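You operate a simulated robot arm through the tools that you are given. There is no shell and no other tool.

You are at the controls of a simulated robot arm. One attempt, no reset.

TASK
Firm the sown tray and mark it with the name on the seed jar.
Fine: the name blocks are in the seed drawer, shut it after; stand the block in the tray; the tamper goes back. Set down upright: wooden tamper, what you pick out.

It is judged by the outcome, as a careful person would: the job done as asked, and still so three seconds after it is handed in. It fails if anything else is knocked over, pushed out of place, dropped, spilled or broken.

THE ROBOT
A 7-joint arm with a two-finger parallel gripper, fixed in place. Base frame: the origin is at the foot of the arm, x ahead of it, y to its left, z up; the work surface is at about z = 0.88. Lengths are in m, angles in degrees, forces in N, time in s.
With the tool pointing down near the work surface it reaches from about 0.34 to 0.72 m from the base axis. Its first joint turns from -143.0 to 143.0 degrees. Payload 3 kg.
Tool frame: the origin (TCP) lies between the finger pads and is the grasp point; the fingertips stand 0.03 m ahead of it; z points along the fingers, y is the line along which they close. Largest opening 0.11 m; finger width 0.02, thickness 0.01; the body of the gripper, 0.048 by 0.112 m, starts 0.055 m behind the TCP.
Orientation is that of the tool frame in the base frame, as a unit quaternion [x, y, z, w]. With the fingers straight down and closing along the base's y, the tool's x points along the base's -x, its y along +y and its z along -z.

THE INTERFACE
- The arm moves only by the tool apply_moves. Its argument "steps" is a list of rows, each a list of 7 numbers: the shift along the base's x, y, z in m, then the turn, a rotation vector about the base's x, y, z in degrees, then the finger opening in m, from 0 to 0.11. In form: [[tx, ty, tz, wx, wy, wz, grip], ...]. A call has 1 to 20 rows; each row shifts and turns the commanded pose from where the row before left it. A row lasts 0.2 s, in which the tool goes at most 0.05 m and 8.6 degrees; a call with a longer step from one row to the next is refused whole, and so is a gripper value outside its range. Where a pose cannot be reached the arm comes as near as it can. A force on the tool above 40 N (or 10 N above the force at the start of the call, whichever is more), or a blocked arm, ends the call early, and 0.2 s more pass. Each finger travels about 0.108 m/s and halts on what it meets, pressing with about 39 N; the grip force reading is that of the motor and also rises with nothing between the fingers. The clock runs only during rows and for 0.2 s after the last one: add rows that do not move to give the fingers time. It gives the time, the measured TCP pose, the force on the tool (base axes), the opening and the grip force at its end, in the units of the frame above (readings bear some noise), with the torque about the TCP (base axes, N m) and any sound that the robot's microphone picked up.
- Cameras (640 x 400 px; columns grow to the right, rows downward): "scene" is fixed at [0.2211, 0.4995, 1.535]; the picture's right is [-0.54, -0.84, 0.00], its down [-0.54, 0.35, -0.76] and it looks along [0.64, -0.41, -0.65] (base axes); focal length 266 px, centre (320, 200). "wrist" rides on the gripper at [0.073, 0.017, -0.103] in the tool frame; the picture's right is [-0.23, 0.97, 0.00], its down [-0.76, -0.18, -0.62] and it looks along [-0.61, -0.14, 0.78] (tool axes); focal length 222 px, centre (320, 200).
- snapshot(camera): a new picture of that camera. No time passes.
- slide_trunk(by): slides the trunk up (or, below 0, down) by that many m; the arm rides with it, the base frame stays. It gives what a move gives, with no picture.
- locate(camera, pixels): there is no depth. For up to 12 entries [column, row, z] of the newest picture of that camera ("zoom" is the newest enlarged one), the place [x, y] in the base frame at which the ray of that pixel passes the height z, good to about 0.003 m. No time passes.
- close_up(camera, box): a new picture of the part [left, top, right, bottom] of that camera's present view, enlarged. No time passes.
- finish_job(): hands the job in; it is judged then, once.

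Open the gripper and draw the arm clear of the work before you hand the job in, unless the task says otherwise.

The tools are called as name(argument=value, ...) on one line, values as JSON. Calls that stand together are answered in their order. apply_moves: Moves the arm, as the interface text tells. Its arguments: {"type":"object","properties":{"steps":{"type":"array","items":{"type":"array","items":{"type":"number"}}}},"required":["steps"]} The other tools are called the same way: slide_trunk (by) slides the trunk up or down; snapshot (camera) takes a picture; locate (camera, pixels) gives the place at which the rays of pixels pass given heights; close_up (camera, box) takes an enlarged picture of a part of a camera's view; finish_job () hands the job in.

At the start:

```text
clock: 0.0
tcp_pos: [0.7535, 0.0962, 1.2161]
tool_rot: [0.0, 1.0, 0.001, 0.001]
wrist_force: [-0.1, -0.8, 0.3]
ft_torque: [0.02, 0.0, 0.0]
finger_gap: 0.1098
gripper_force: 0.0
trunk travel left (down, up): [-0.861, 0.029]
```

scene: 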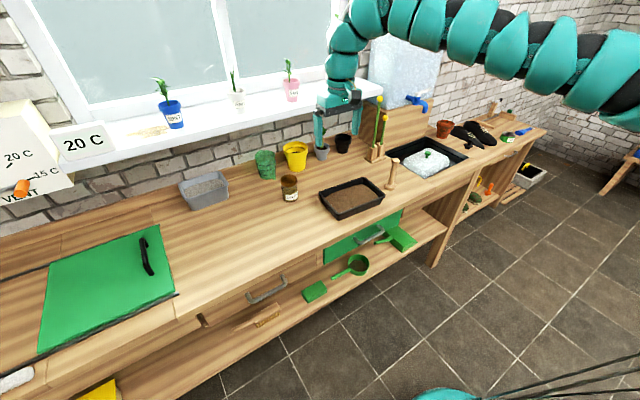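
wrist: 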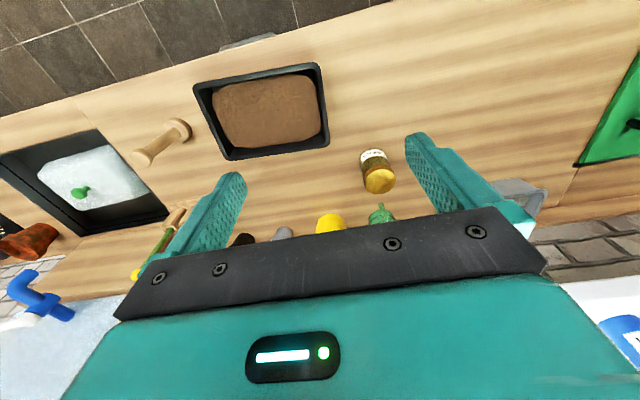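

The overview shows the tray near (352,198), tamper near (392,175), jar near (290,188), and drawers below the bench front near (265,290) and (370,235). I'll enlarge those parts first.

close_up(camera="scene", box=[240, 130, 420, 240])

close_up(camera="scene", box=[180, 200, 440, 360])

close_up(camera="wrist", box=[340, 120, 420, 200])

close_up(camera="scene", box=[380, 80, 560, 200])

```text
3.56 times, centred on (330, 185) of scene
```

zoom: 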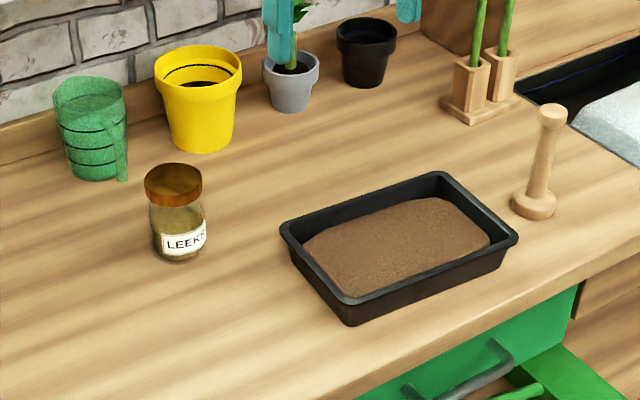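

```text
2.46 times, centred on (310, 280) of scene
```

zoom: 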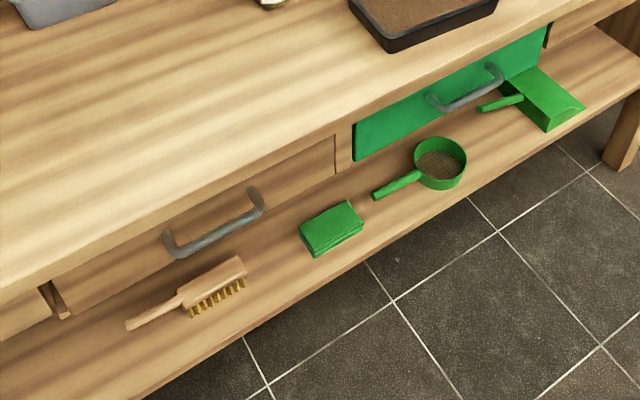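

```text
5.00 times, centred on (380, 160) of wrist
```

zoom: 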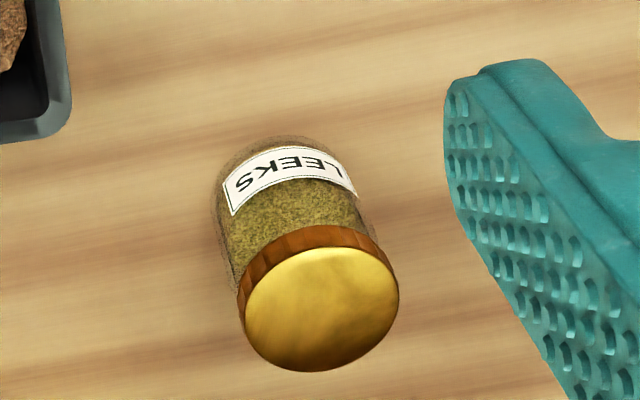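

```text
3.33 times, centred on (470, 140) of scene
```

zoom: 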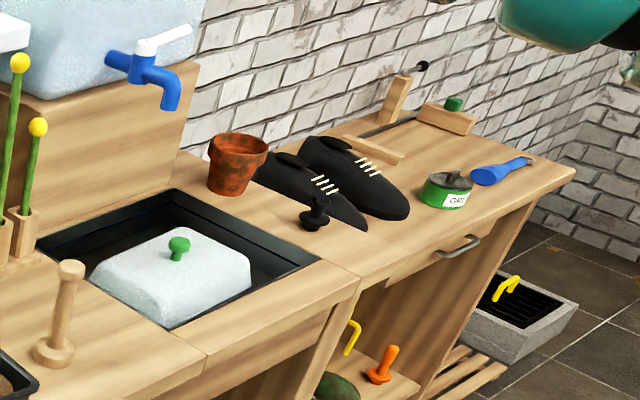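

The jar reads LEEKS. Now I'll locate tray, tamper, jar and drawer handles, and look at the left side for other drawers or labels.

close_up(camera="scene", box=[0, 90, 240, 400])

close_up(camera="scene", box=[310, 200, 430, 280])

close_up(camera="scene", box=[190, 250, 310, 340])

locate(camera="scene", pixels=[[319, 194, 0.93], [336, 219, 0.93], [386, 196, 0.93], [363, 178, 0.93], [390, 187, 0.88], [395, 161, 0.98], [290, 200, 0.88], [248, 300, 0.78], [286, 278, 0.78], [358, 242, 0.78], [384, 229, 0.78], [324, 262, 0.88]])

```text
1.29 times, centred on (120, 245) of scene
```

zoom: 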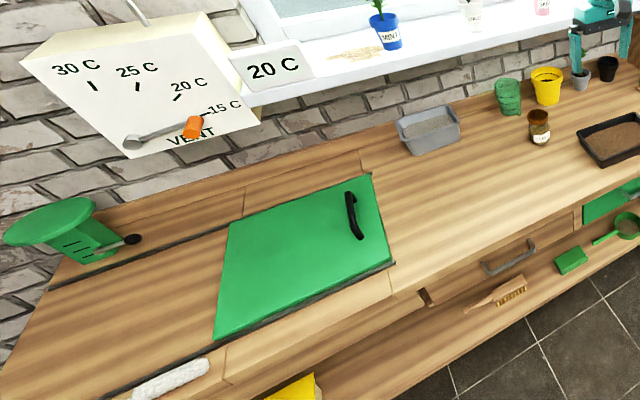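

```text
5.00 times, centred on (370, 240) of scene
```

zoom: 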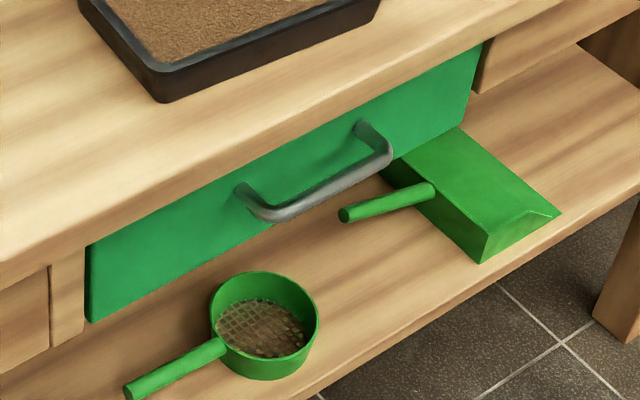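

```text
4.44 times, centred on (250, 295) of scene
```

zoom: 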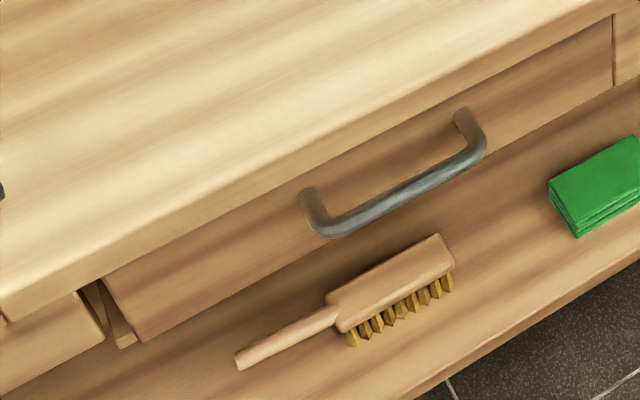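

```text
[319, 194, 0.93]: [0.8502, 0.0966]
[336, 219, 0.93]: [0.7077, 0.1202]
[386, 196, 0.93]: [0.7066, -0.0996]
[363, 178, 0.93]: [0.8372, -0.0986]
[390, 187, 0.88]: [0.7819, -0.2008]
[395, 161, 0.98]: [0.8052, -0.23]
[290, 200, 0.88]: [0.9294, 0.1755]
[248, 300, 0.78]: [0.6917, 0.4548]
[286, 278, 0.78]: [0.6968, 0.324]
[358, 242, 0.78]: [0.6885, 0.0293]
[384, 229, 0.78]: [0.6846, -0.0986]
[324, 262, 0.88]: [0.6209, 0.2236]
```

The handles' heights need pinning down, and I want the wrist camera (which looks ahead and down) in front of the drawer fronts to look for labels. I'll draw the arm back in free air toward x≈0.4 at z≈1.2.

apply_moves(steps=[[-0.045, 0, 0, 0, 0, 0, 0.11], [-0.045, 0, 0, 0, 0, 0, 0.11], [-0.045, 0, 0, 0, 0, 0, 0.11], [-0.045, 0.01, 0, 0, 0, 0, 0.11], [-0.045, 0.01, 0, 0, 0, 0, 0.11], [-0.045, 0.01, 0, 0, 0, 0, 0.11], [-0.045, 0.01, 0, 0, 0, 0, 0.11], [0, 0, 0, 0, 0, 0, 0.11]])

snapshot(camera="wrist")

snapshot(camera="scene")

```text
clock: 1.8
tcp_pos: [0.6401, 0.1017, 1.2154]
tool_rot: [-0.002, 1.0, -0.001, 0.001]
wrist_force: [0.4, -0.6, 0.0]
ft_torque: [0.0, 0.02, 0.0]
finger_gap: 0.11
gripper_force: 0.1
out of reach, approached as far as the arm can: row 3, 4, 5, 6, 7
trunk travel left (down, up): [-0.861, 0.029]
```

```text
taken
```

wrist: 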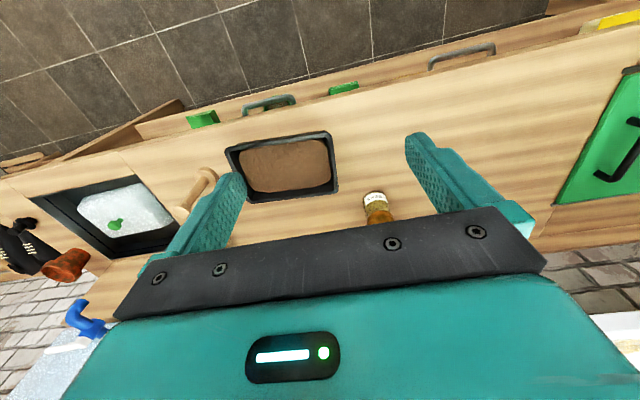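

```text
taken
```

scene: 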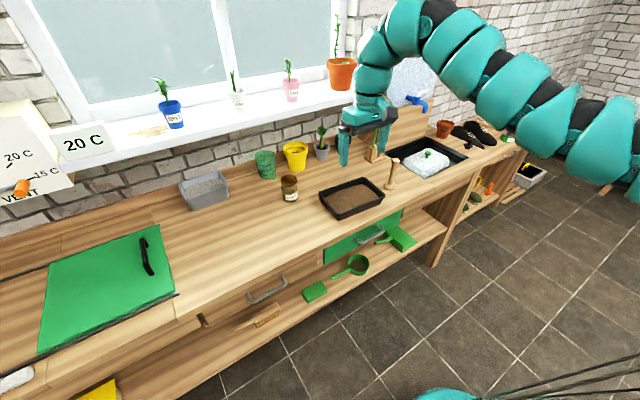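

The wooden drawer's handle is at (461,57) and the green one's at (268,104) in the wrist view. I'll triangulate both from two cameras.

locate(camera="wrist", pixels=[[432, 64, 0.8], [494, 46, 0.8], [432, 64, 0.84], [494, 46, 0.84], [245, 108, 0.8], [294, 98, 0.8], [245, 108, 0.84], [294, 98, 0.84], [227, 148, 0.92], [328, 134, 0.92], [246, 203, 0.92], [337, 198, 0.92]])

locate(camera="scene", pixels=[[248, 300, 0.8], [286, 278, 0.8], [248, 300, 0.84], [286, 278, 0.84], [359, 244, 0.8], [386, 231, 0.8], [359, 244, 0.84], [386, 231, 0.84], [319, 194, 0.92], [340, 220, 0.92], [385, 197, 0.92], [363, 178, 0.92]])

close_up(camera="wrist", box=[200, 20, 520, 220])

```text
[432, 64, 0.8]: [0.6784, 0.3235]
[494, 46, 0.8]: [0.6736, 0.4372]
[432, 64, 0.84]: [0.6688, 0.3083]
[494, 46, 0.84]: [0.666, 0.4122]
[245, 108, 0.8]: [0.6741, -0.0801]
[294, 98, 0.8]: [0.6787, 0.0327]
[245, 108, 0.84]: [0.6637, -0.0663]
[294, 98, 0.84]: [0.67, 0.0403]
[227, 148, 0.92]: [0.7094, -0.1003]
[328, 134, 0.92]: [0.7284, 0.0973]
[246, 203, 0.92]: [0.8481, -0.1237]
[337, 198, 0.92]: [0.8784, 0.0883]
```

```text
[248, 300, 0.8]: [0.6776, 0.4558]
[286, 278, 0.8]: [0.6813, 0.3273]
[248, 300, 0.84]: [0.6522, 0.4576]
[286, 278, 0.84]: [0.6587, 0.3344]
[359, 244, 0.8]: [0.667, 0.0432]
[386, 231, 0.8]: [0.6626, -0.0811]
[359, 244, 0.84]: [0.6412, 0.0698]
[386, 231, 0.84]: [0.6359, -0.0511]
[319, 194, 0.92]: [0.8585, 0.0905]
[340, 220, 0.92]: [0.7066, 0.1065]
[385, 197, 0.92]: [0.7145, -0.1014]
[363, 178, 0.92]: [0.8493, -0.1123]
```

```text
2.00 times, centred on (360, 120) of wrist
```

zoom: 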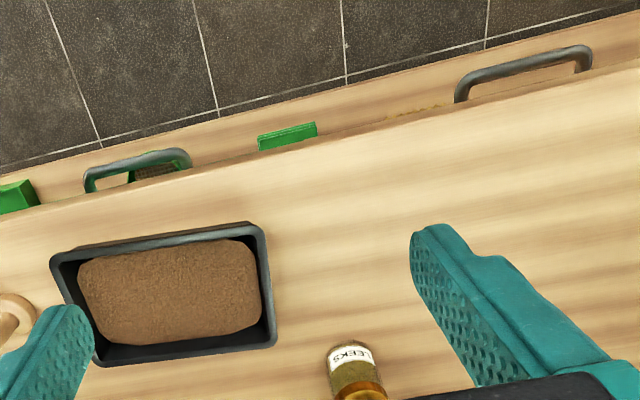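

Both views agree on the handle bars at z≈0.80, x≈0.67–0.68 (wood drawer y≈0.32–0.45, green drawer y≈-0.08–0.04). The tamper is at about (0.785,-0.20), beyond the tool-down reach at the current trunk height, so I lower the trunk by 0.15 m (TCP stays well above everything at ~1.07).

slide_trunk(by=-0.15)

apply_moves(steps=[[0.0, -0.03, 0.02, 0, 0, 0, 0.11], [0.02, -0.04, 0.02, 0, 0, 0, 0.11], [0.03, -0.04, 0, 0, 0, 0, 0.11], [0.03, -0.04, 0, 0, 0, 0, 0.11], [0.03, -0.04, 0, 0, 0, 0, 0.11], [0.02, -0.04, 0, 0, 0, 0, 0.11], [0, 0, 0, 0, 0, 0, 0.11]])

snapshot(camera="wrist")

snapshot(camera="scene")

```text
clock: 3.5
tcp_pos: [0.6402, 0.1001, 1.0654]
tool_rot: [-0.001, 1.0, -0.001, 0.0]
wrist_force: [0.3, 0.2, 0.6]
ft_torque: [-0.03, 0.0, -0.01]
finger_gap: 0.11
gripper_force: 0.0
trunk travel left (down, up): [-0.711, 0.179]
```

```text
clock: 5.2
tcp_pos: [0.7701, -0.0993, 1.0862]
tool_rot: [-0.002, 1.0, -0.001, -0.001]
wrist_force: [-0.2, -0.2, 0.2]
ft_torque: [-0.01, 0.01, 0.0]
finger_gap: 0.1097
gripper_force: 0.1
out of reach, approached as far as the arm can: row 1
trunk travel left (down, up): [-0.711, 0.179]
```

```text
taken
```

wrist: 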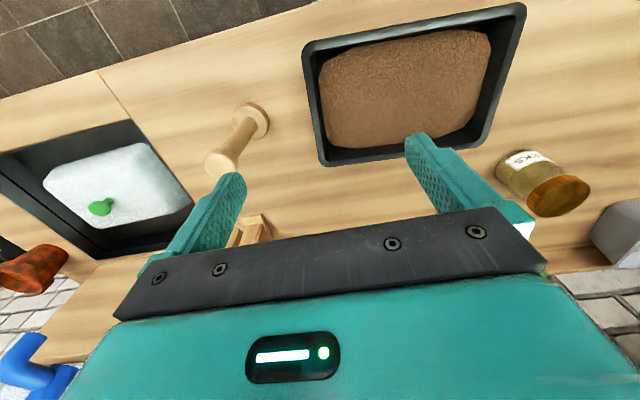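

```text
taken
```

scene: 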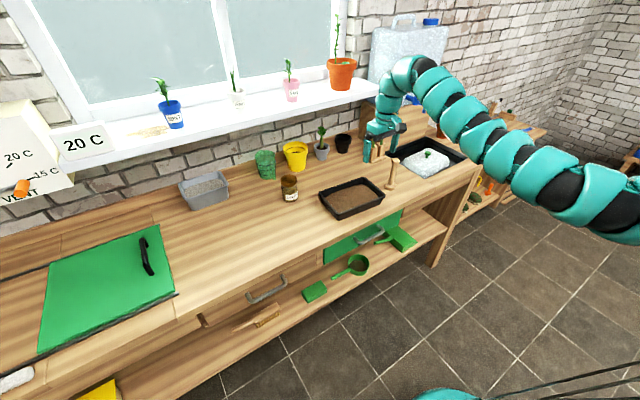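

Reach is fine with the trunk at -0.15. In the wrist view the tamper base is near (251,122) and its knob near (221,160); I'll locate them with the tray corners.

close_up(camera="wrist", box=[190, 80, 290, 190])

locate(camera="wrist", pixels=[[251, 120, 0.88], [249, 124, 0.89], [221, 160, 0.99], [221, 160, 1.0], [304, 43, 0.92], [525, 6, 0.92], [320, 165, 0.92], [489, 140, 0.92], [319, 61, 0.9], [488, 40, 0.9], [330, 146, 0.9], [455, 125, 0.9]])

close_up(camera="scene", box=[310, 140, 410, 230])

```text
3.64 times, centred on (240, 135) of wrist
```

zoom: 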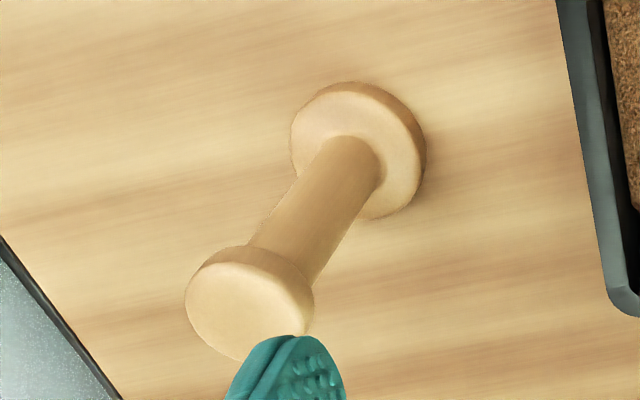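

```text
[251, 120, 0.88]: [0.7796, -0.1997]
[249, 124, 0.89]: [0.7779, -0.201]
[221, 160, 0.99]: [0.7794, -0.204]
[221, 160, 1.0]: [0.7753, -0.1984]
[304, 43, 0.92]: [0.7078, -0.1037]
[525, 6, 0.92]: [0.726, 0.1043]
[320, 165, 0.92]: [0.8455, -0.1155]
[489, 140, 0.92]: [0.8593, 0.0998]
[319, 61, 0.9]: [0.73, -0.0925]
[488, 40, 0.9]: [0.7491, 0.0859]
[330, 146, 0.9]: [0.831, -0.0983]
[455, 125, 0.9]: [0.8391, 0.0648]
```

```text
4.44 times, centred on (360, 185) of scene
```

zoom: 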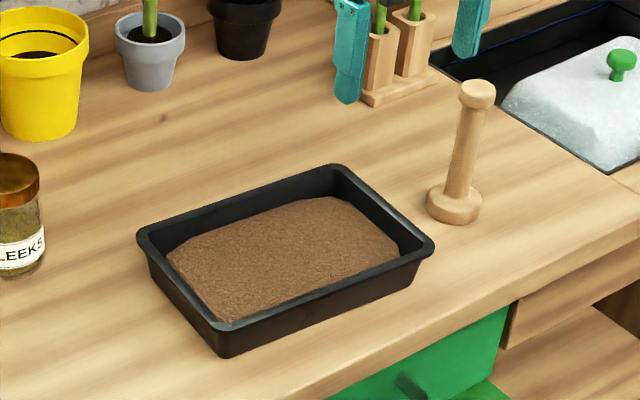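

The tamper stands at about (0.779,-0.200), top z≈0.995; the tray is about 0.21×0.137 m, centre (0.785,-0.004), rotated ~5°. I move over the tamper at safe height with the fingers at 0.08.

apply_moves(steps=[[0.003, -0.035, 0.01, 0, 0, 0, 0.08], [0.003, -0.035, 0.0, 0, 0, 0, 0.08], [0.003, -0.031, 0, 0, 0, 0, 0.08], [0, 0, 0, 0, 0, 0, 0.08]])

snapshot(camera="wrist")

close_up(camera="scene", box=[340, 100, 440, 200])

```text
clock: 6.2
tcp_pos: [0.7805, -0.1994, 1.0963]
tool_rot: [-0.002, 1.0, -0.001, -0.001]
wrist_force: [0.1, 0.5, -0.1]
ft_torque: [-0.01, 0.02, -0.03]
finger_gap: 0.0798
gripper_force: 0.0
trunk travel left (down, up): [-0.711, 0.179]
```

```text
taken
```

wrist: 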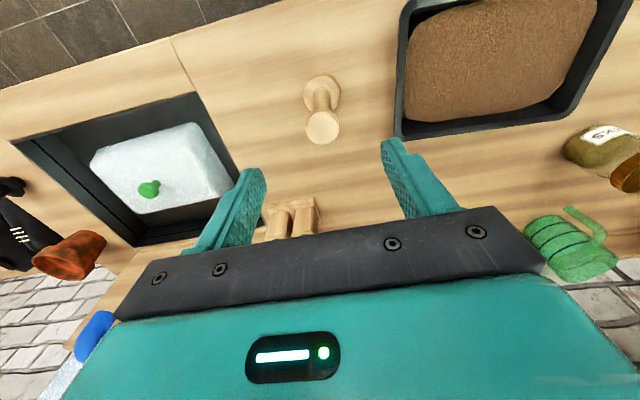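

```text
4.00 times, centred on (390, 150) of scene
```

zoom: 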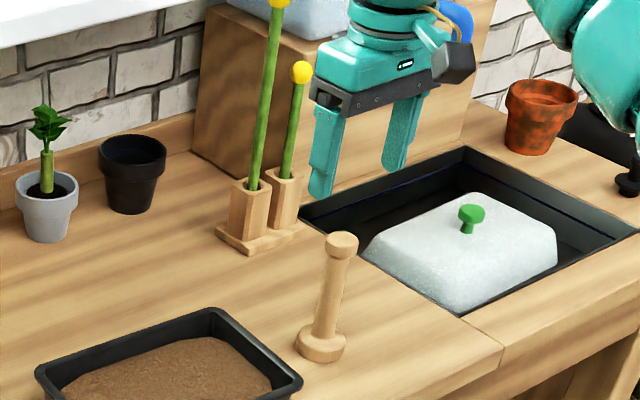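

The tamper head is straight ahead of the fingers at (322,127). I check the tamper's position and the stand with the tall green rods for clearance.

locate(camera="wrist", pixels=[[322, 127, 0.985], [322, 127, 0.995], [322, 92, 0.89], [322, 88, 0.88], [290, 215, 0.9], [270, 235, 0.9], [317, 205, 0.9]])

locate(camera="scene", pixels=[[380, 100, 1.1], [380, 100, 1.15], [385, 118, 1.05], [385, 118, 1.1], [374, 160, 0.88], [383, 155, 0.89], [395.5, 161, 0.995]])

```text
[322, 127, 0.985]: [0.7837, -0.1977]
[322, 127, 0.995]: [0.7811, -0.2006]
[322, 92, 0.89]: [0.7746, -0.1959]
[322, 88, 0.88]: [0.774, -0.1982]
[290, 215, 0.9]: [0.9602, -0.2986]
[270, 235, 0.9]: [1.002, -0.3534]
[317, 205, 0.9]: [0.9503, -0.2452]
```

```text
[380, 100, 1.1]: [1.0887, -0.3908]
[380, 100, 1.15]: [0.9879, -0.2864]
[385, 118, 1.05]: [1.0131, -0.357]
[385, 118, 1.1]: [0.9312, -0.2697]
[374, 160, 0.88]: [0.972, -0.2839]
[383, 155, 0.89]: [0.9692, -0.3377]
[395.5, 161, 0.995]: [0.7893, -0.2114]
```

The rods are ~0.19 m farther back, so clear. I descend over the tamper shaft to TCP z≈0.955, then look before closing.

apply_moves(steps=[[0, 0.001, -0.035, 0, 0, 0, 0.08], [-0.001, 0, -0.035, 0, 0, 0, 0.08], [0, 0, -0.03, 0, 0, 0, 0.08], [0, 0, -0.025, 0, 0, 0, 0.08], [0, 0, -0.015, 0, 0, 0, 0.08], [0, 0, 0, 0, 0, 0, 0.08]])

snapshot(camera="wrist")

close_up(camera="scene", box=[340, 120, 440, 200])

```text
clock: 7.5
tcp_pos: [0.7789, -0.1986, 0.9572]
tool_rot: [-0.002, 1.0, 0.0, -0.001]
wrist_force: [0.3, 0.2, -0.3]
ft_torque: [0.03, -0.01, 0.01]
finger_gap: 0.0798
gripper_force: 0.1
trunk travel left (down, up): [-0.711, 0.179]
```

```text
taken
```

wrist: 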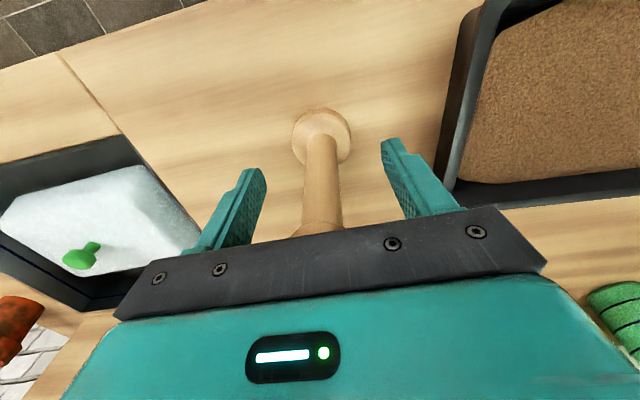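

```text
5.00 times, centred on (390, 160) of scene
```

zoom: 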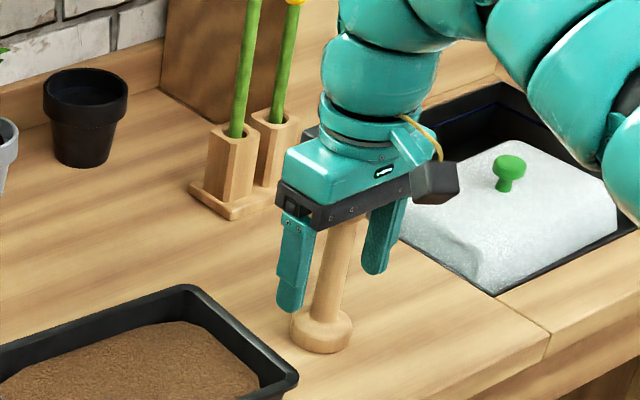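

The shaft is centred between the fingers (column ~322). I close on it.

apply_moves(steps=[[0, 0, 0, 0, 0, 0, 0.05], [0, 0, 0, 0, 0, 0, 0.02], [0, 0, 0, 0, 0, 0, 0.005], [0, 0, 0, 0, 0, 0, 0.005]])

snapshot(camera="wrist")

```text
clock: 8.6
tcp_pos: [0.7783, -0.1984, 0.9558]
tool_rot: [-0.001, 1.0, -0.001, 0.0]
wrist_force: [-0.2, -0.2, 0.2]
ft_torque: [-0.01, 0.01, 0.02]
finger_gap: 0.0282
gripper_force: 39.0
trunk travel left (down, up): [-0.711, 0.179]
```

```text
taken
```

wrist: 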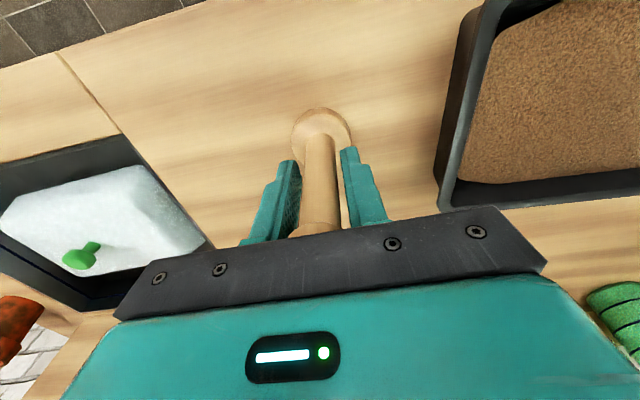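

The grip holds at 0.028 m with 39 N; tamper bottom = TCP − 0.076. I lift 0.09 m and check that it hangs straight.

apply_moves(steps=[[0, 0, 0.02, 0, 0, 0, 0.005], [0, 0, 0.035, 0, 0, 0, 0.005], [0, 0, 0.035, 0, 0, 0, 0.005], [0, 0, 0, 0, 0, 0, 0.005]])

snapshot(camera="wrist")

close_up(camera="scene", box=[320, 110, 440, 210])

```text
clock: 9.6
tcp_pos: [0.7793, -0.2012, 1.0444]
tool_rot: [-0.002, 1.0, -0.001, -0.001]
wrist_force: [0.8, -0.8, -0.3]
ft_torque: [0.03, -0.02, 0.04]
finger_gap: 0.0283
gripper_force: 38.8
trunk travel left (down, up): [-0.711, 0.179]
```

```text
taken
```

wrist: 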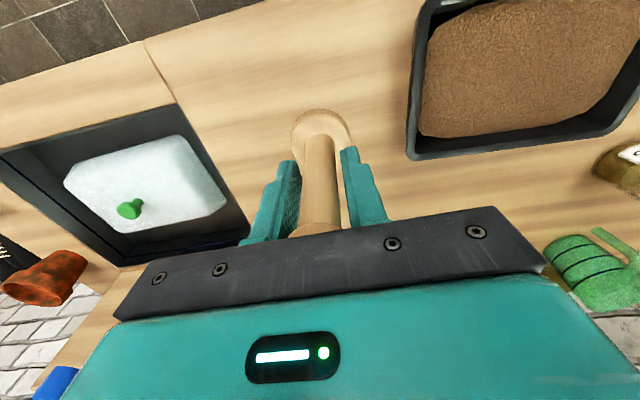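

```text
4.00 times, centred on (380, 160) of scene
```

zoom: 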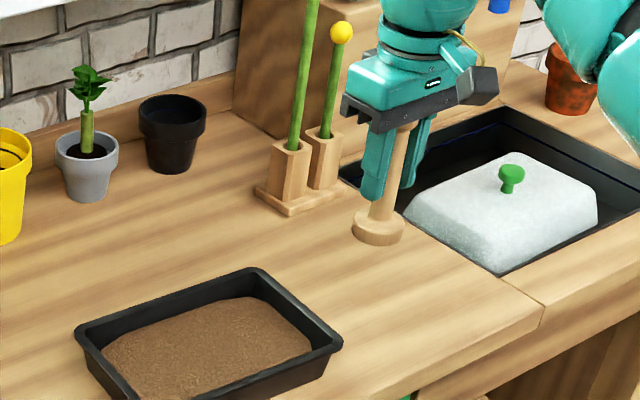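

The tamper hangs straight, bottom at about z 0.968, clear of the rim (~0.92). I carry it over the tray to (0.761,-0.023), and look before pressing.

apply_moves(steps=[[0, 0.03, 0.005, 0, 0, 0, 0.005], [-0.005, 0.04, 0, 0, 0, 0, 0.005], [-0.005, 0.04, 0, 0, 0, 0, 0.005], [-0.004, 0.04, 0, 0, 0, 0, 0.005], [-0.004, 0.028, 0, 0, 0, 0, 0.005], [0, 0, 0, 0, 0, 0, 0.005]])

snapshot(camera="wrist")

close_up(camera="scene", box=[290, 120, 410, 230])

```text
clock: 10.9
tcp_pos: [0.7603, -0.0212, 1.0517]
tool_rot: [-0.001, 1.0, 0.001, -0.001]
wrist_force: [0.3, 0.5, -0.5]
ft_torque: [0.06, 0.01, 0.0]
finger_gap: 0.0283
gripper_force: 38.6
trunk travel left (down, up): [-0.711, 0.179]
```

```text
taken
```

wrist: 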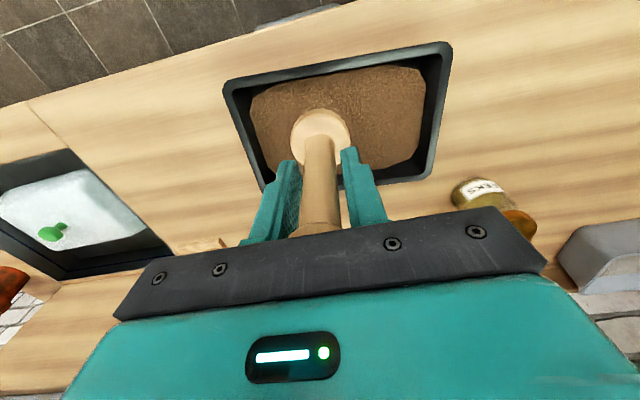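

```text
3.64 times, centred on (350, 175) of scene
```

zoom: 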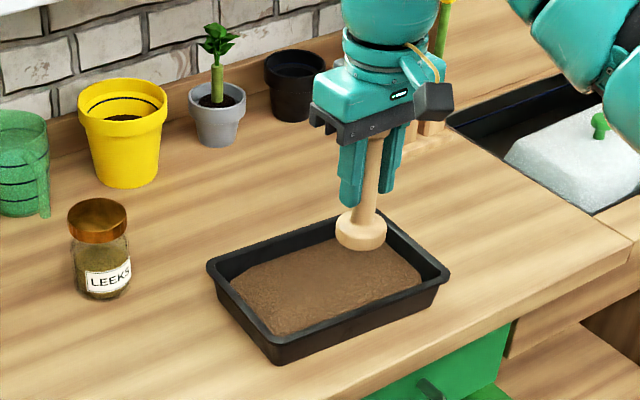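

The disc is over the soil inside the rim. I'll refine tray and soil edges from this view.

locate(camera="wrist", pixels=[[224, 88, 0.92], [450, 45, 0.92], [432, 180, 0.92], [262, 188, 0.92], [252, 98, 0.9], [422, 68, 0.9], [412, 160, 0.9], [265, 172, 0.9], [320, 128, 0.976]])

close_up(camera="wrist", box=[210, 30, 470, 200])

```text
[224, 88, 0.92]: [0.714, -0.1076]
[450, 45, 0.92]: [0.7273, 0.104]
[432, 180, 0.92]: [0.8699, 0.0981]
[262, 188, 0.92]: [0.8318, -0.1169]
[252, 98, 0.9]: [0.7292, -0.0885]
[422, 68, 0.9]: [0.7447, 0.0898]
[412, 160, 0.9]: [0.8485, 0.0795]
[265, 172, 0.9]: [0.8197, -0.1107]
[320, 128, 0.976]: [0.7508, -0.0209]
```

```text
2.35 times, centred on (340, 115) of wrist
```

zoom: 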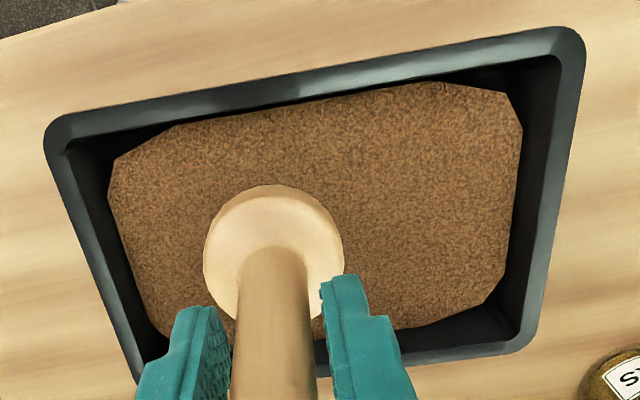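

I descend gently, feeling for soil contact around TCP z≈0.975.

apply_moves(steps=[[0, 0, -0.03, 0, 0, 0, 0.005], [0, 0, -0.025, 0, 0, 0, 0.005], [0, 0, -0.008, 0, 0, 0, 0.005], [0, 0, -0.004, 0, 0, 0, 0.005], [0, 0, 0, 0, 0, 0, 0.005]])

close_up(camera="wrist", box=[210, 0, 530, 200])

close_up(camera="scene", box=[310, 150, 410, 230])

```text
clock: 12.2
tcp_pos: [0.7618, -0.0216, 0.9844]
tool_rot: [-0.002, 1.0, 0.0, -0.001]
wrist_force: [-0.6, -0.9, -0.2]
ft_torque: [0.0, -0.01, -0.01]
finger_gap: 0.0286
gripper_force: 39.0
trunk travel left (down, up): [-0.711, 0.179]
```

```text
2.00 times, centred on (370, 100) of wrist
```

zoom: 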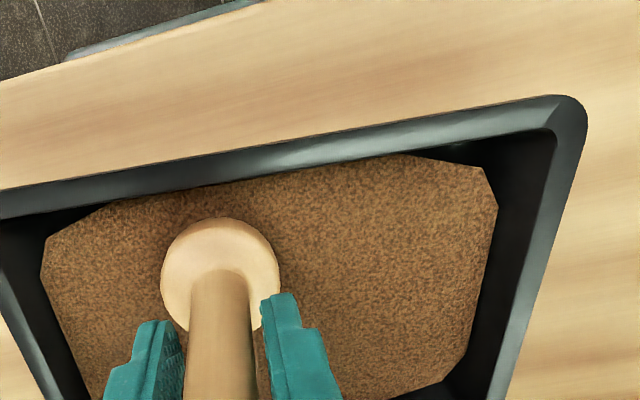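

```text
5.00 times, centred on (360, 190) of scene
```

zoom: 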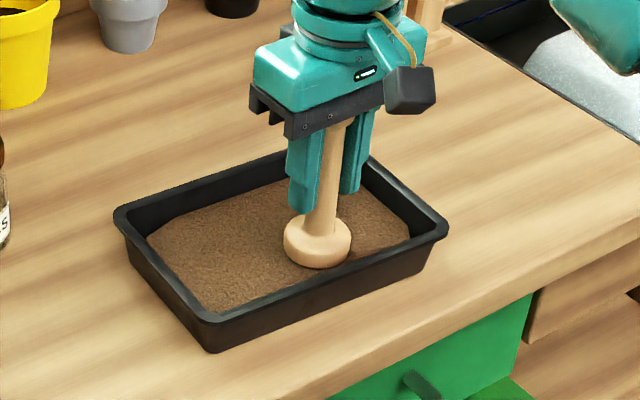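

No contact yet at TCP 0.984 (disc bottom ≈0.908). I continue down in 4 mm steps.

apply_moves(steps=[[0, 0, -0.004, 0, 0, 0, 0.005], [0, 0, -0.004, 0, 0, 0, 0.005], [0, 0, -0.003, 0, 0, 0, 0.005], [0, 0, 0, 0, 0, 0, 0.005]])

```text
clock: 13.2
tcp_pos: [0.7603, -0.0225, 0.9739]
tool_rot: [-0.002, 1.0, -0.001, 0.0]
wrist_force: [-0.6, 1.0, 4.9]
ft_torque: [0.0, -0.03, 0.02]
finger_gap: 0.0283
gripper_force: 38.8
trunk travel left (down, up): [-0.711, 0.179]
```

Contact: 4.9 N up at TCP 0.974 (soil at ≈0.898). I press a little further.

apply_moves(steps=[[0, 0, -0.002, 0, 0, 0, 0.005], [0, 0, -0.002, 0, 0, 0, 0.005], [0, 0, 0, 0, 0, 0, 0.005]])

close_up(camera="scene", box=[310, 150, 410, 230])

```text
clock: 13.9
tcp_pos: [0.7596, -0.0214, 0.9686]
tool_rot: [-0.001, 1.0, -0.001, 0.0]
wrist_force: [0.8, 0.6, 8.1]
ft_torque: [0.01, 0.0, -0.01]
finger_gap: 0.0284
gripper_force: 38.4
trunk travel left (down, up): [-0.711, 0.179]
```

```text
5.00 times, centred on (360, 190) of scene
```

zoom: 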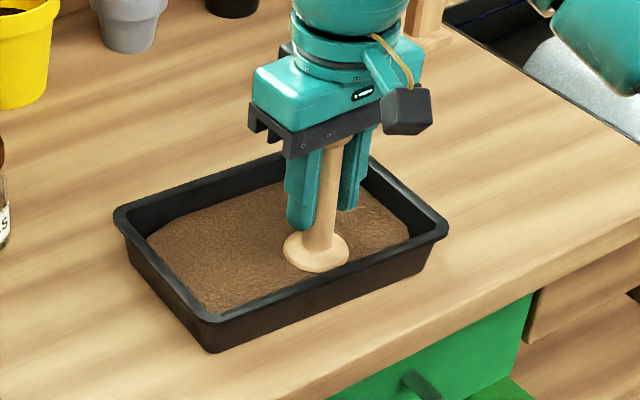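

The disc sinks in at 8 N. I press up to a firm push (~15 N), then lift to see the mark it leaves.

apply_moves(steps=[[0, 0, -0.002, 0, 0, 0, 0.005], [0, 0, -0.002, 0, 0, 0, 0.005], [0, 0, 0, 0, 0, 0, 0.005]])

```text
clock: 14.8
tcp_pos: [0.7616, -0.0208, 0.9647]
tool_rot: [-0.002, 1.0, 0.0, 0.0]
wrist_force: [-0.4, -0.6, 10.3]
ft_torque: [-0.01, -0.02, 0.05]
finger_gap: 0.0284
gripper_force: 39.3
trunk travel left (down, up): [-0.711, 0.179]
```

Force 10.3 N at TCP 0.965 (about 10 mm in). I lift out and look at the mark.

apply_moves(steps=[[0, 0, 0.01, 0, 0, 0, 0.005], [0, 0, 0.02, 0, 0, 0, 0.005], [0, 0, 0.03, 0, 0, 0, 0.005], [0, 0, 0.02, 0, 0, 0, 0.005]])

close_up(camera="wrist", box=[210, 30, 470, 200])

close_up(camera="scene", box=[310, 150, 410, 230])

```text
clock: 15.8
tcp_pos: [0.7599, -0.0204, 1.046]
tool_rot: [-0.003, 1.0, -0.001, 0.0]
wrist_force: [0.4, 0.5, -0.2]
ft_torque: [-0.02, 0.01, -0.02]
finger_gap: 0.0282
gripper_force: 39.5
trunk travel left (down, up): [-0.711, 0.179]
```

```text
2.35 times, centred on (340, 115) of wrist
```

zoom: 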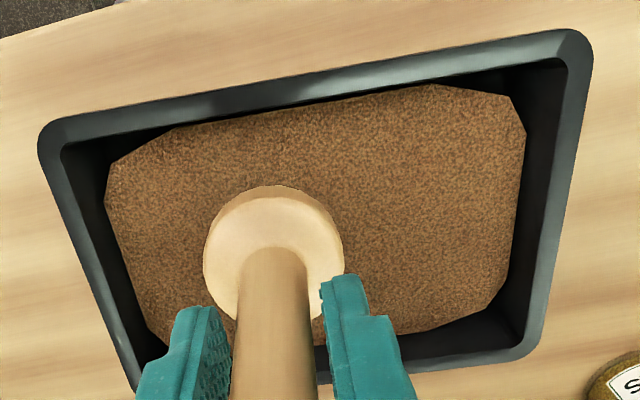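

```text
5.00 times, centred on (360, 190) of scene
```

zoom: 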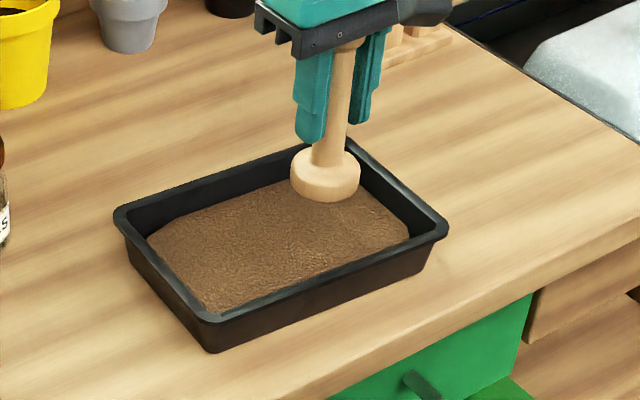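

No slip of the tamper; soil leaves no visible dent, so I'll firm systematically in a 4×2 grid, each at about 12–15 N. Next spot (0.767,0.018).

apply_moves(steps=[[0.007, 0.038, -0.016, 0, 0, 0, 0.005], [0, 0, -0.03, 0, 0, 0, 0.005], [0, 0, -0.02, 0, 0, 0, 0.005], [0, 0, -0.006, 0, 0, 0, 0.005], [0, 0, -0.006, 0, 0, 0, 0.005], [0, 0, -0.006, 0, 0, 0, 0.005], [0, 0, -0.003, 0, 0, 0, 0.005], [0, 0, 0, 0, 0, 0, 0.005], [0, 0, 0, 0, 0, 0, 0.005]])

close_up(camera="scene", box=[310, 150, 410, 230])

```text
clock: 17.8
tcp_pos: [0.767, 0.0155, 0.9598]
tool_rot: [-0.002, 1.0, 0.0, 0.001]
wrist_force: [-0.3, 0.2, 19.4]
ft_torque: [0.02, -0.01, 0.01]
finger_gap: 0.0286
gripper_force: 39.0
trunk travel left (down, up): [-0.711, 0.179]
```

```text
5.00 times, centred on (360, 190) of scene
```

zoom: 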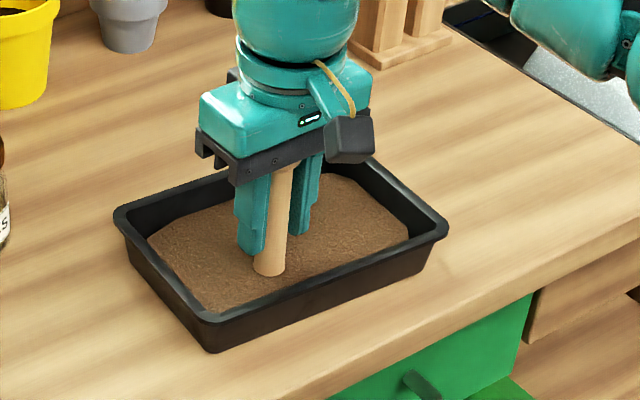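

19 N at TCP 0.960. Good; I lift and do the next spot (0.770,0.056), slightly shallower.

apply_moves(steps=[[0, 0, 0.02, 0, 0, 0, 0.005], [0, 0, 0.02, 0, 0, 0, 0.005], [0.003, 0.039, 0, 0, 0, 0, 0.005], [0, 0, -0.022, 0, 0, 0, 0.005], [0, 0, -0.006, 0, 0, 0, 0.005], [0, 0, -0.006, 0, 0, 0, 0.005], [0, 0, -0.005, 0, 0, 0, 0.005], [0, 0, 0, 0, 0, 0, 0.005], [0, 0, 0, 0, 0, 0, 0.005]])

```text
clock: 19.8
tcp_pos: [0.7647, 0.0442, 0.9608]
tool_rot: [-0.001, 1.0, 0.0, 0.001]
wrist_force: [-0.7, -0.3, 21.7]
ft_torque: [0.0, -0.04, 0.0]
finger_gap: 0.0284
gripper_force: 39.4
out of reach, approached as far as the arm can: row 3, 7
trunk travel left (down, up): [-0.711, 0.179]
```

Pressed at 21.7 N, but the arm reported its reach limit there. I lift clear and lower the trunk a further 0.1 m for better reach over the tray's far side.

apply_moves(steps=[[0, 0, 0.02, 0, 0, 0, 0.005], [0, 0, 0.04, 0, 0, 0, 0.005], [0, 0, 0.045, 0, 0, 0, 0.005], [0, 0, 0.045, 0, 0, 0, 0.005], [0, 0, 0, 0, 0, 0, 0.005]])

```text
clock: 20.9
tcp_pos: [0.7672, 0.0436, 1.107]
tool_rot: [-0.002, 1.0, -0.001, -0.001]
wrist_force: [-0.2, -0.4, -0.8]
ft_torque: [0.01, 0.01, -0.02]
finger_gap: 0.0287
gripper_force: 39.2
trunk travel left (down, up): [-0.711, 0.179]
```

TCP is at 1.107; sliding down 0.08 leaves the disc bottom at ≈0.951, clear of the rim.

slide_trunk(by=-0.08)

apply_moves(steps=[[0.003, 0.012, 0, 0, 0, 0, 0.005], [0, 0, 0, 0, 0, 0, 0.005]])

close_up(camera="wrist", box=[180, 0, 460, 200])

snapshot(camera="scene")

```text
clock: 22.1
tcp_pos: [0.7664, 0.0441, 1.0298]
tool_rot: [-0.002, 1.0, 0.001, 0.0]
wrist_force: [0.3, 0.4, -0.3]
ft_torque: [-0.02, 0.01, 0.0]
finger_gap: 0.0285
gripper_force: 38.4
trunk travel left (down, up): [-0.631, 0.259]
```

```text
clock: 22.7
tcp_pos: [0.7656, 0.0434, 1.0292]
tool_rot: [-0.001, 1.0, -0.001, 0.001]
wrist_force: [0.4, 0.0, -0.8]
ft_torque: [0.03, -0.02, 0.01]
finger_gap: 0.0285
gripper_force: 38.9
out of reach, approached as far as the arm can: row 1
trunk travel left (down, up): [-0.631, 0.259]
```

```text
2.00 times, centred on (320, 100) of wrist
```

zoom: 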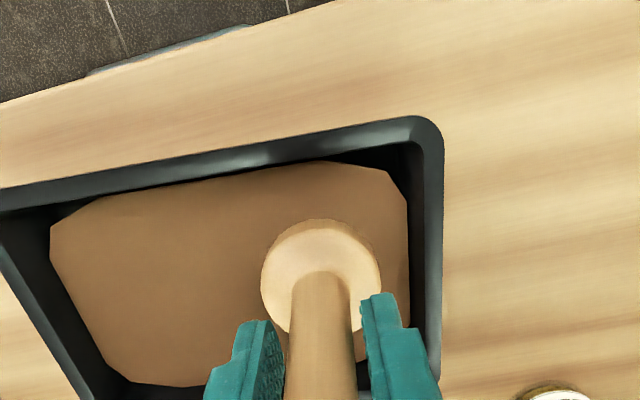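

```text
taken
```

scene: 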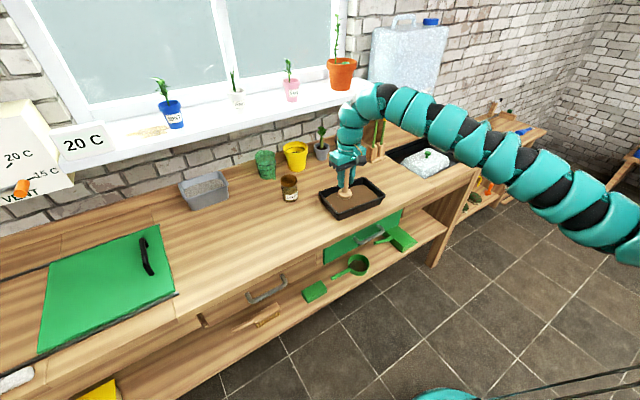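

The soil's look has changed from rough to smooth. I'll check it closer in both cameras.

close_up(camera="scene", box=[310, 150, 410, 230])

close_up(camera="wrist", box=[190, 60, 410, 200])

```text
5.00 times, centred on (360, 190) of scene
```

zoom: 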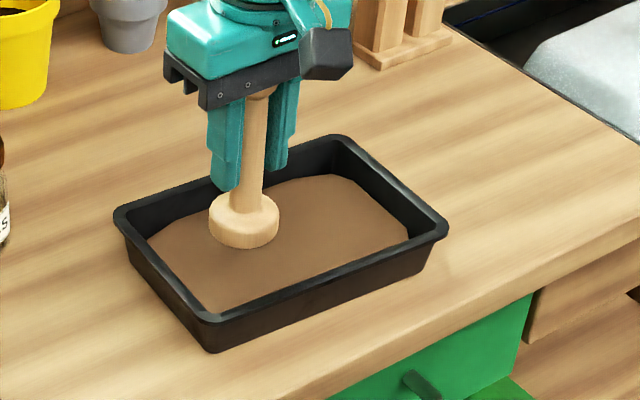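

```text
2.86 times, centred on (300, 130) of wrist
```

zoom: 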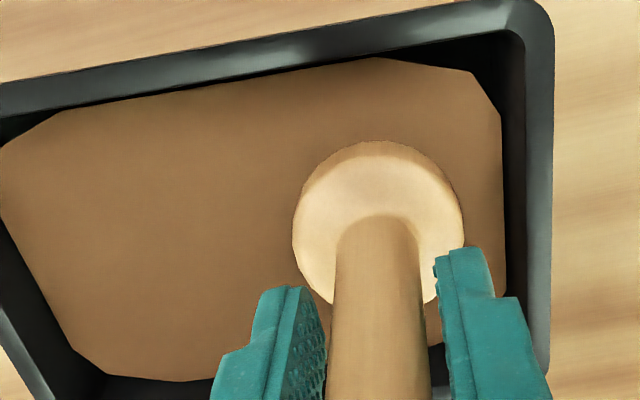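

The whole soil surface is now smooth and level: firmed. I carry the tamper back to its place (0.7785,-0.1985).

apply_moves(steps=[[0.002, -0.04, 0.015, 0, 0, 0, 0.005], [0.002, -0.045, 0, 0, 0, 0, 0.005], [0.002, -0.045, 0, 0, 0, 0, 0.005], [0.003, -0.045, 0, 0, 0, 0, 0.005], [0.002, -0.045, 0, 0, 0, 0, 0.005], [0.001, -0.022, 0, 0, 0, 0, 0.005], [0, 0, 0, 0, 0, 0, 0.005]])

snapshot(camera="wrist")

```text
clock: 24.3
tcp_pos: [0.7781, -0.1986, 1.0445]
tool_rot: [-0.001, 1.0, -0.001, 0.0]
wrist_force: [0.0, 0.7, -1.3]
ft_torque: [-0.03, 0.01, 0.02]
finger_gap: 0.0284
gripper_force: 38.6
trunk travel left (down, up): [-0.631, 0.259]
```

```text
taken
```

wrist: 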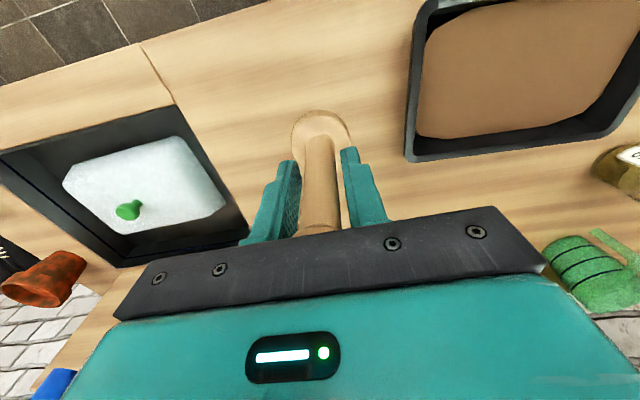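

In place above its spot. I lower it, ending with small steps to feel the bench.

apply_moves(steps=[[0, 0, -0.035, 0, 0, 0, 0.005], [0, 0, -0.03, 0, 0, 0, 0.005], [0, 0, -0.012, 0, 0, 0, 0.005], [0, 0, -0.004, 0, 0, 0, 0.005], [0, 0, -0.004, 0, 0, 0, 0.005], [0, 0, 0, 0, 0, 0, 0.005]])

close_up(camera="scene", box=[340, 130, 440, 200])

```text
clock: 25.7
tcp_pos: [0.779, -0.1983, 0.959]
tool_rot: [-0.002, 1.0, -0.001, 0.0]
wrist_force: [0.1, -0.9, -0.3]
ft_torque: [0.01, 0.01, -0.03]
finger_gap: 0.0285
gripper_force: 38.9
trunk travel left (down, up): [-0.631, 0.259]
```

```text
5.71 times, centred on (390, 165) of scene
```

zoom: 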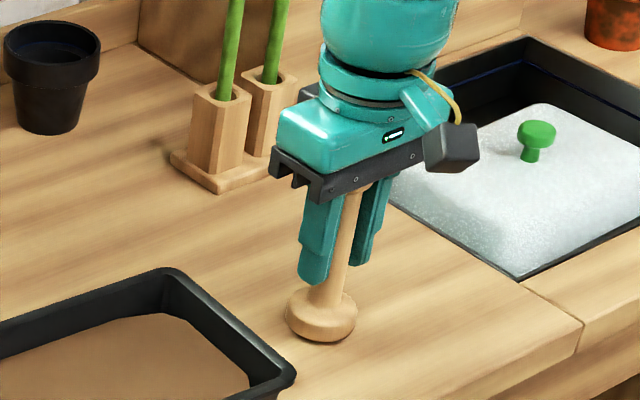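

Not quite down yet; I go on in 2 mm steps.

apply_moves(steps=[[0, 0, -0.002, 0, 0, 0, 0.005], [0, 0, -0.002, 0, 0, 0, 0.005], [0, 0, -0.001, 0, 0, 0, 0.005], [0, 0, 0, 0, 0, 0, 0.005]])

```text
clock: 26.7
tcp_pos: [0.7775, -0.1984, 0.9553]
tool_rot: [-0.001, 1.0, -0.001, 0.001]
wrist_force: [2.4, -1.7, 5.7]
ft_torque: [-0.04, -0.1, 0.0]
finger_gap: 0.0285
gripper_force: 39.3
trunk travel left (down, up): [-0.631, 0.259]
```

Contact at TCP 0.955 (5.7 N up). I release slowly, then rise straight up.

apply_moves(steps=[[0, 0, 0.0, 0, 0, 0, 0.03], [0, 0, 0, 0, 0, 0, 0.04], [0, 0, 0, 0, 0, 0, 0.06], [0, 0, 0, 0, 0, 0, 0.08], [0, 0, 0.01, 0, 0, 0, 0.08], [0, 0, 0.02, 0, 0, 0, 0.08], [0, 0, 0.04, 0, 0, 0, 0.08], [0, 0, 0.04, 0, 0, 0, 0.08], [0, 0, 0.04, 0, 0, 0, 0.08]])

snapshot(camera="wrist")

close_up(camera="scene", box=[310, 130, 430, 230])

```text
clock: 28.7
tcp_pos: [0.7777, -0.1988, 1.1046]
tool_rot: [-0.001, 1.0, -0.001, 0.0]
wrist_force: [-0.5, -0.1, -0.9]
ft_torque: [0.02, -0.02, -0.01]
finger_gap: 0.0801
gripper_force: 0.0
trunk travel left (down, up): [-0.631, 0.259]
```

```text
taken
```

wrist: 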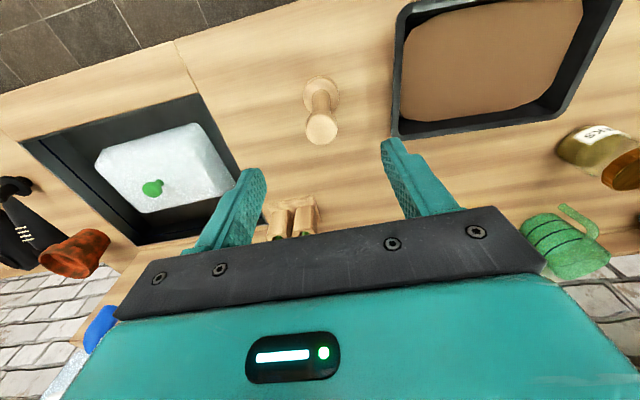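

```text
4.00 times, centred on (370, 180) of scene
```

zoom: 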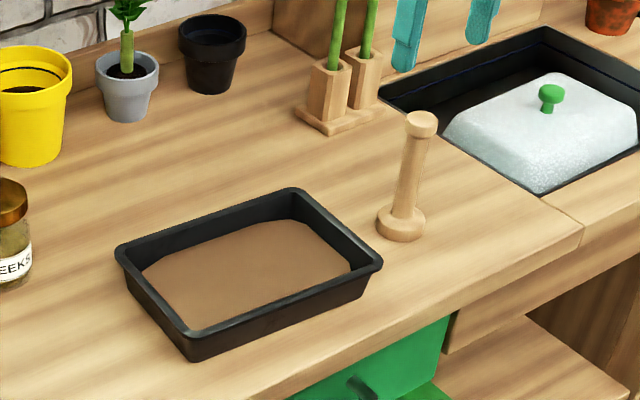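

Tamper stands upright in its place and the tray hasn't moved. Now I draw back from the bench to view the drawer fronts closely.

apply_moves(steps=[[-0.04, 0.02, 0, 0, 0, 0, 0.08], [-0.045, 0.02, 0, 0, 0, 0, 0.08], [-0.045, 0.02, 0, 0, 0, 0, 0.08], [-0.045, 0.02, -0.01, 0, 0, 0, 0.08], [-0.04, 0.02, -0.02, 0, 0, 0, 0.08], [-0.03, 0.02, -0.03, 0, 0, 0, 0.08], [0, 0.03, -0.03, 0, 0, 0, 0.08], [0, 0.03, -0.03, 0, 0, 0, 0.08], [0, 0, 0, 0, 0, 0, 0.08]])

snapshot(camera="wrist")

snapshot(camera="scene")

```text
refused: row 4 steps farther than a row can; nothing moved
```

```text
taken
```

wrist: 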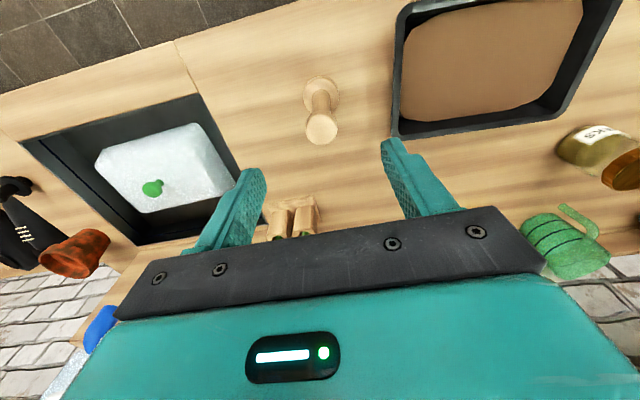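

```text
taken
```

scene: 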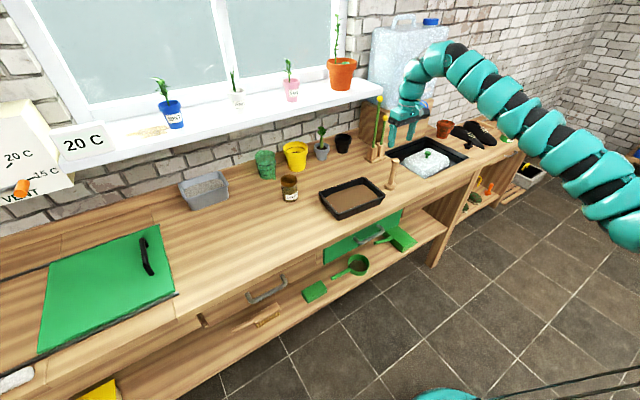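

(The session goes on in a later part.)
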